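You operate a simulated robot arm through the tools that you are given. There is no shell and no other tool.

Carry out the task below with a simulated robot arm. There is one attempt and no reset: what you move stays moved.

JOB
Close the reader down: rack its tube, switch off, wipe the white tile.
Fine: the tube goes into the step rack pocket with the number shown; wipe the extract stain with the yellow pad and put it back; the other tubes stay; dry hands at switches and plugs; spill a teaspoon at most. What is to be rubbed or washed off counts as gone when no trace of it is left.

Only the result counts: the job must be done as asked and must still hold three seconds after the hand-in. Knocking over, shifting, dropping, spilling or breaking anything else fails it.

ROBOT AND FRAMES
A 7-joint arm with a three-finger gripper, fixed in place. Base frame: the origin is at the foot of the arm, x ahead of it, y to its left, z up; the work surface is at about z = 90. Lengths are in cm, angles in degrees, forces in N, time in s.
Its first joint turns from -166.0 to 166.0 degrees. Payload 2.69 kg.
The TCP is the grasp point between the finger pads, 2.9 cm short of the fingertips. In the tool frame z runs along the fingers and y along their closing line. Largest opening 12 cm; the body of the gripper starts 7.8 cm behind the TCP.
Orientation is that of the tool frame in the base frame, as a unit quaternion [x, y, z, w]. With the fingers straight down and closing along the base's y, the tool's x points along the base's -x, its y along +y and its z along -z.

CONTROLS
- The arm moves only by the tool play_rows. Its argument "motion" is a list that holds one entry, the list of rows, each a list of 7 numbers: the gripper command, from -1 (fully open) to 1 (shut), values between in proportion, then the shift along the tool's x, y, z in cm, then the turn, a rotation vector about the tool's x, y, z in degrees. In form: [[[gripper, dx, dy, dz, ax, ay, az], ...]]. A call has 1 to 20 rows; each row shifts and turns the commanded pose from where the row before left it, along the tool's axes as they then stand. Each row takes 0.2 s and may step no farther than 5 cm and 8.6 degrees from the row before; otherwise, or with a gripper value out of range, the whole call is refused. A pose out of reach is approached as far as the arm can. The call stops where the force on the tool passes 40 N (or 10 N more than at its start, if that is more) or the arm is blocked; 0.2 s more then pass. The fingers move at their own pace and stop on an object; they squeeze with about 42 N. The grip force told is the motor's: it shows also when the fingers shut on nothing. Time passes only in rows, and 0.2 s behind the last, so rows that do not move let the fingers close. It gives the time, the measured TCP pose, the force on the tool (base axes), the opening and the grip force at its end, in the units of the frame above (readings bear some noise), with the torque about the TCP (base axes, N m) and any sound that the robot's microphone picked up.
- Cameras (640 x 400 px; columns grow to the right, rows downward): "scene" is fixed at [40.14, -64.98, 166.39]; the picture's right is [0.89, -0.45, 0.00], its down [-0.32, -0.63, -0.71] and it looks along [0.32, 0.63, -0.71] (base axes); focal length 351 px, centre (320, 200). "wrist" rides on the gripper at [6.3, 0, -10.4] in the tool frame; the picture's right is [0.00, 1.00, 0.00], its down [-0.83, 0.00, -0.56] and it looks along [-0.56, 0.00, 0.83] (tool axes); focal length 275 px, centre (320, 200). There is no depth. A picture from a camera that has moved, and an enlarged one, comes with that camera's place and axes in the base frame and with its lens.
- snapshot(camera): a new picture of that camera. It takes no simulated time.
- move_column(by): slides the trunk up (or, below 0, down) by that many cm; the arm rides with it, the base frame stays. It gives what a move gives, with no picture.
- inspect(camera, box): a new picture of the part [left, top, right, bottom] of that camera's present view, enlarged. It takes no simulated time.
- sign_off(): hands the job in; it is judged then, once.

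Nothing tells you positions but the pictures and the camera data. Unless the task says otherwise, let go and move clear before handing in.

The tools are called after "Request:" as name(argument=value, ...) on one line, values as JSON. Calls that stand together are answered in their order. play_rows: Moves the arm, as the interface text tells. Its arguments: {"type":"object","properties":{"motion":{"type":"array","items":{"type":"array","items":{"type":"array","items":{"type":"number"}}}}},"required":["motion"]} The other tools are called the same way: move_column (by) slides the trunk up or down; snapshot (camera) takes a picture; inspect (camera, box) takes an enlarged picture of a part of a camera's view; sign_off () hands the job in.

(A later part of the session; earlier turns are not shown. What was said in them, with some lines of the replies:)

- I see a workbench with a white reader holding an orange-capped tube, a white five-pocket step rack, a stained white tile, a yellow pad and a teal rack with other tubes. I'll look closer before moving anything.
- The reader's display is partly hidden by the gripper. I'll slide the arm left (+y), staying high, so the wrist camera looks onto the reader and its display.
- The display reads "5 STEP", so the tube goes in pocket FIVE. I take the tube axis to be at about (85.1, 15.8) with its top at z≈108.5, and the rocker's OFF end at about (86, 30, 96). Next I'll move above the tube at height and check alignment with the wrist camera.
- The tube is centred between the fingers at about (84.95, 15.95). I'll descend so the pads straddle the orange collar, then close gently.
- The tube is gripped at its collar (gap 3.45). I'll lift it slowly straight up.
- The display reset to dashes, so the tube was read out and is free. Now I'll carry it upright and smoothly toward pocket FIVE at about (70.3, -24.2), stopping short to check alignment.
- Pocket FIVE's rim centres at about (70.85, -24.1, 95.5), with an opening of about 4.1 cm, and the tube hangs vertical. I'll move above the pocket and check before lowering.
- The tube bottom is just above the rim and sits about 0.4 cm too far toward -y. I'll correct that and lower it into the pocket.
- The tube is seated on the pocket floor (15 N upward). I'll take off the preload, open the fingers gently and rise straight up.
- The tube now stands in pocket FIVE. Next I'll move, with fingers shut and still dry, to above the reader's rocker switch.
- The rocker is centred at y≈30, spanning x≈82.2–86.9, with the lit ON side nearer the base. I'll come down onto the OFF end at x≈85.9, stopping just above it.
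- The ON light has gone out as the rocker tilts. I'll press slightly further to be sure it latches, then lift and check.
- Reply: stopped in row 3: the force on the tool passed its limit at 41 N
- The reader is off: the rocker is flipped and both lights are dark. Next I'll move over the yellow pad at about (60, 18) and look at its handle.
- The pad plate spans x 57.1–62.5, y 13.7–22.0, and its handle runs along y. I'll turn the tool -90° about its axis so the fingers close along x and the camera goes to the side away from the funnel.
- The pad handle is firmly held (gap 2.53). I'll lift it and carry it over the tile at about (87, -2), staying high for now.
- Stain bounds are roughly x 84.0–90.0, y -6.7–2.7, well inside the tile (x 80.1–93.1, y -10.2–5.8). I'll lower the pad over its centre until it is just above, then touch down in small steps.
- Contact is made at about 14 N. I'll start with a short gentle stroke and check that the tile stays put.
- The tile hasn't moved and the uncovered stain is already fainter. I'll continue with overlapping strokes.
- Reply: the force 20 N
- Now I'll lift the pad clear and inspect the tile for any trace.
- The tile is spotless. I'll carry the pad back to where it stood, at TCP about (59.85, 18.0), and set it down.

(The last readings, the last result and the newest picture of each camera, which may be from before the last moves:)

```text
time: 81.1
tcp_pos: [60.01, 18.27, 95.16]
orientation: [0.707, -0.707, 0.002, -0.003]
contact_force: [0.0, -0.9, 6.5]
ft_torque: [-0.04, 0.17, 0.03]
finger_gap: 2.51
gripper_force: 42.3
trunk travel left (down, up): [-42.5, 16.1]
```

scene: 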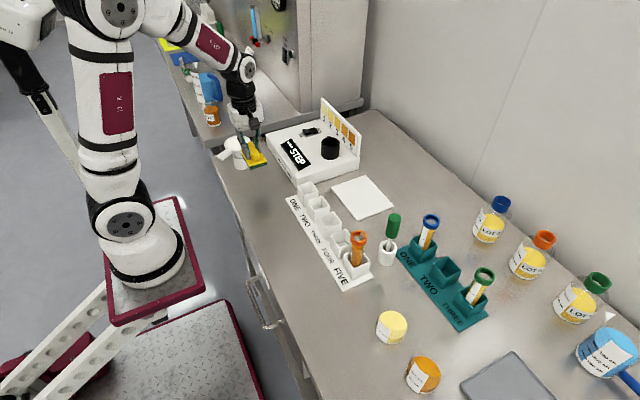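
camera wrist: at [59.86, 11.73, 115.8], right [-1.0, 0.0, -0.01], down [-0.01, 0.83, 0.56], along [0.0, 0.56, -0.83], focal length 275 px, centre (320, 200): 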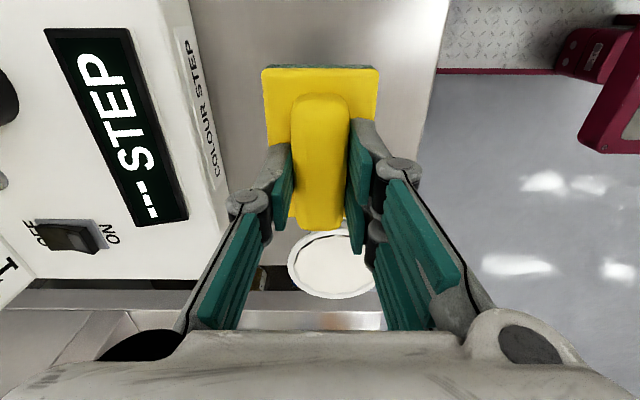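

The pad has touched the bench at its original spot. I'll release it gently and rise.

Request:
play_rows(motion=[[[0.57, 0, 0, 0, 0, 0, 0], [0.52, 0, 0, 0, 0, 0, 0], [0.45, 0, 0, 0, 0, 0, 0], [0.35, 0, 0, 0, 0, 0, 0], [0.2, 0, 0, 0, 0, 0, 0], [0.0, 0, 0, 0, 0, 0, 0], [0, 0, 0, 0, 0, 0, 0], [0, 0, 0, -1, 0, 0, 0], [0, 0, 0, -2, 0, 0, 0], [0, 0, 0, -3, 0, 0, 0], [0, 0, 0, -3, 0, 0, 0], [0, 0, 0, -3, 0, 0, 0], [0, 0, 0, -3, 0, 0, 0], [0, 0, 0, -3, 0, 0, 0], [0, 0, 0, -3, 0, 0, 0], [0, 0, 0, -3, 0, 0, 0], [0, 0, 0, 0, 0, 0, 0]]])

Request:
snapshot(camera="wrist")

Request:
snapshot(camera="scene")

Request:
inspect(camera="scene", box=[210, 90, 390, 220])

Request:
inspect(camera="scene", box=[230, 155, 290, 205])

Request:
inspect(camera="scene", box=[280, 170, 480, 310])

```text
time: 84.7
tcp_pos: [59.94, 18.16, 119.22]
orientation: [0.707, -0.707, 0.0, -0.003]
contact_force: [-0.3, -0.2, -0.3]
ft_torque: [-0.01, 0.0, -0.01]
finger_gap: 6.0
gripper_force: 0.2
trunk travel left (down, up): [-42.5, 16.1]
```

```text
taken
camera wrist: at [59.79, 11.81, 129.62], right [-1.0, 0.0, -0.01], down [-0.01, 0.83, 0.56], along [0.0, 0.56, -0.83], focal length 275 px, centre (320, 200)
```

wrist: 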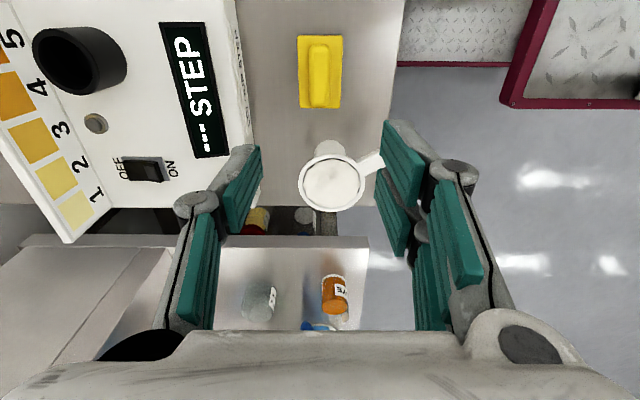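

```text
taken
```

scene: 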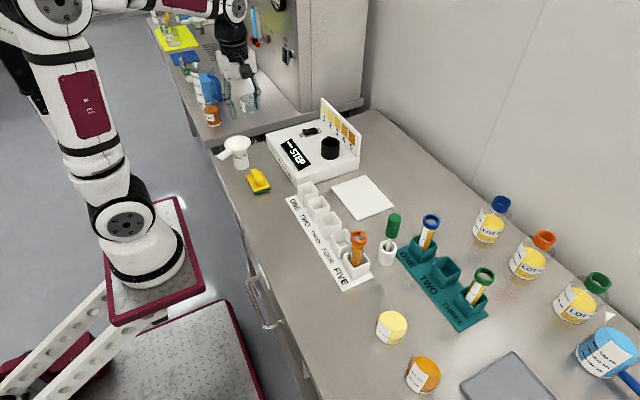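

```text
3.08 times, centred on (300, 155) of scene
camera zoom: at [40.14, -64.98, 166.39], right [0.89, -0.45, 0.0], down [-0.32, -0.63, -0.71], along [0.32, 0.63, -0.71], focal length 1080 px, centre (382, 338)
```

zoom: 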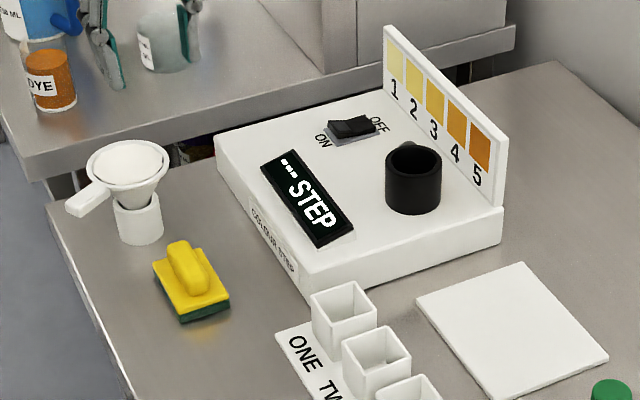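

```text
8.00 times, centred on (260, 180) of scene
camera zoom: at [40.14, -64.98, 166.39], right [0.89, -0.45, 0.0], down [-0.32, -0.63, -0.71], along [0.32, 0.63, -0.71], focal length 2809 px, centre (800, 360)
```

zoom: 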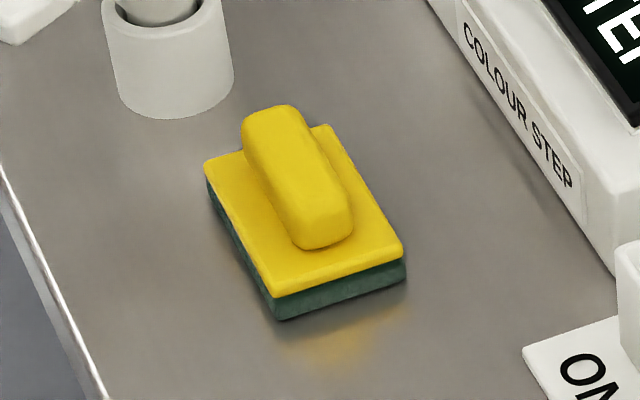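

```text
2.86 times, centred on (380, 240) of scene
camera zoom: at [40.14, -64.98, 166.39], right [0.89, -0.45, 0.0], down [-0.32, -0.63, -0.71], along [0.32, 0.63, -0.71], focal length 1003 px, centre (149, 86)
```

zoom: 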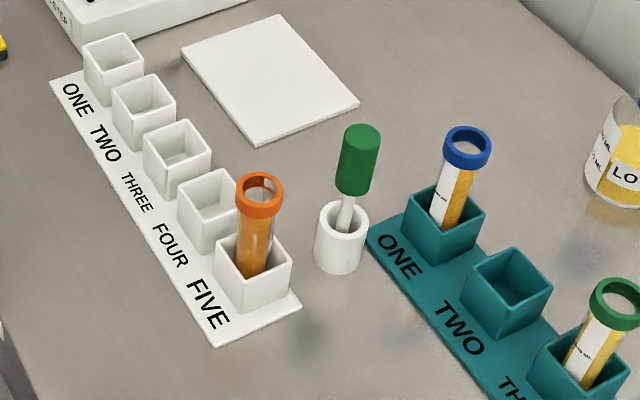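

Request:
inspect(camera="scene", box=[285, 110, 345, 160])

Request:
inspect(camera="scene", box=[325, 170, 400, 222])

```text
8.00 times, centred on (315, 135) of scene
camera zoom: at [40.14, -64.98, 166.39], right [0.89, -0.45, 0.0], down [-0.32, -0.63, -0.71], along [0.32, 0.63, -0.71], focal length 2809 px, centre (360, 720)
```

zoom: 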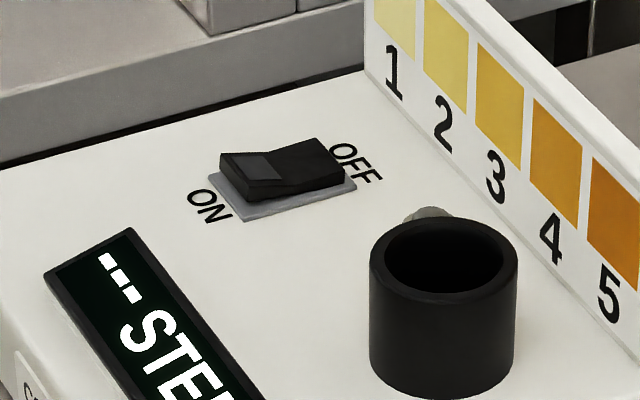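

```text
7.69 times, centred on (362, 196) of scene
camera zoom: at [40.14, -64.98, 166.39], right [0.89, -0.45, 0.0], down [-0.32, -0.63, -0.71], along [0.32, 0.63, -0.71], focal length 2701 px, centre (-7, 231)
```

zoom: 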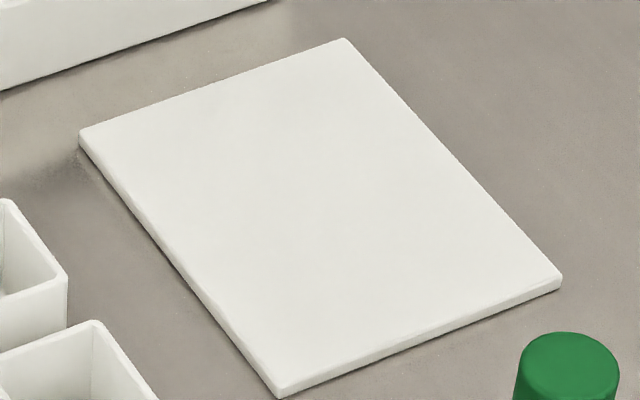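

The tube stands in pocket FIVE, the rocker is latched at OFF with its lights dark, the tile is clean, and the pad is back in place. The gripper is empty and clear, so I'm handing in.

Request:
sign_off()

```text
The job is handed in.
```

The reader is closed down and I've handed the job in; no verdict came back.

- **Tube:** the display read "5 STEP", so the reader's tube now stands in pocket FIVE of the step rack. I saw nothing spilled.
- **Switch:** the rocker is at OFF, and both its light and the lamp beside it are dark. I pressed it before picking up the pad, so the gripper was dry. The press went slightly too hard and tripped the 41 N force stop, with no damage that I could see. The display panel still shows "--- STEP".
- **Tile:** the last close-up from the scene camera shows no trace of the extract stain, and the tile did not move.
- **Pad:** it is back where it stood.

I did not touch the other tubes or anything else on the bench. The gripper is empty and raised clear.
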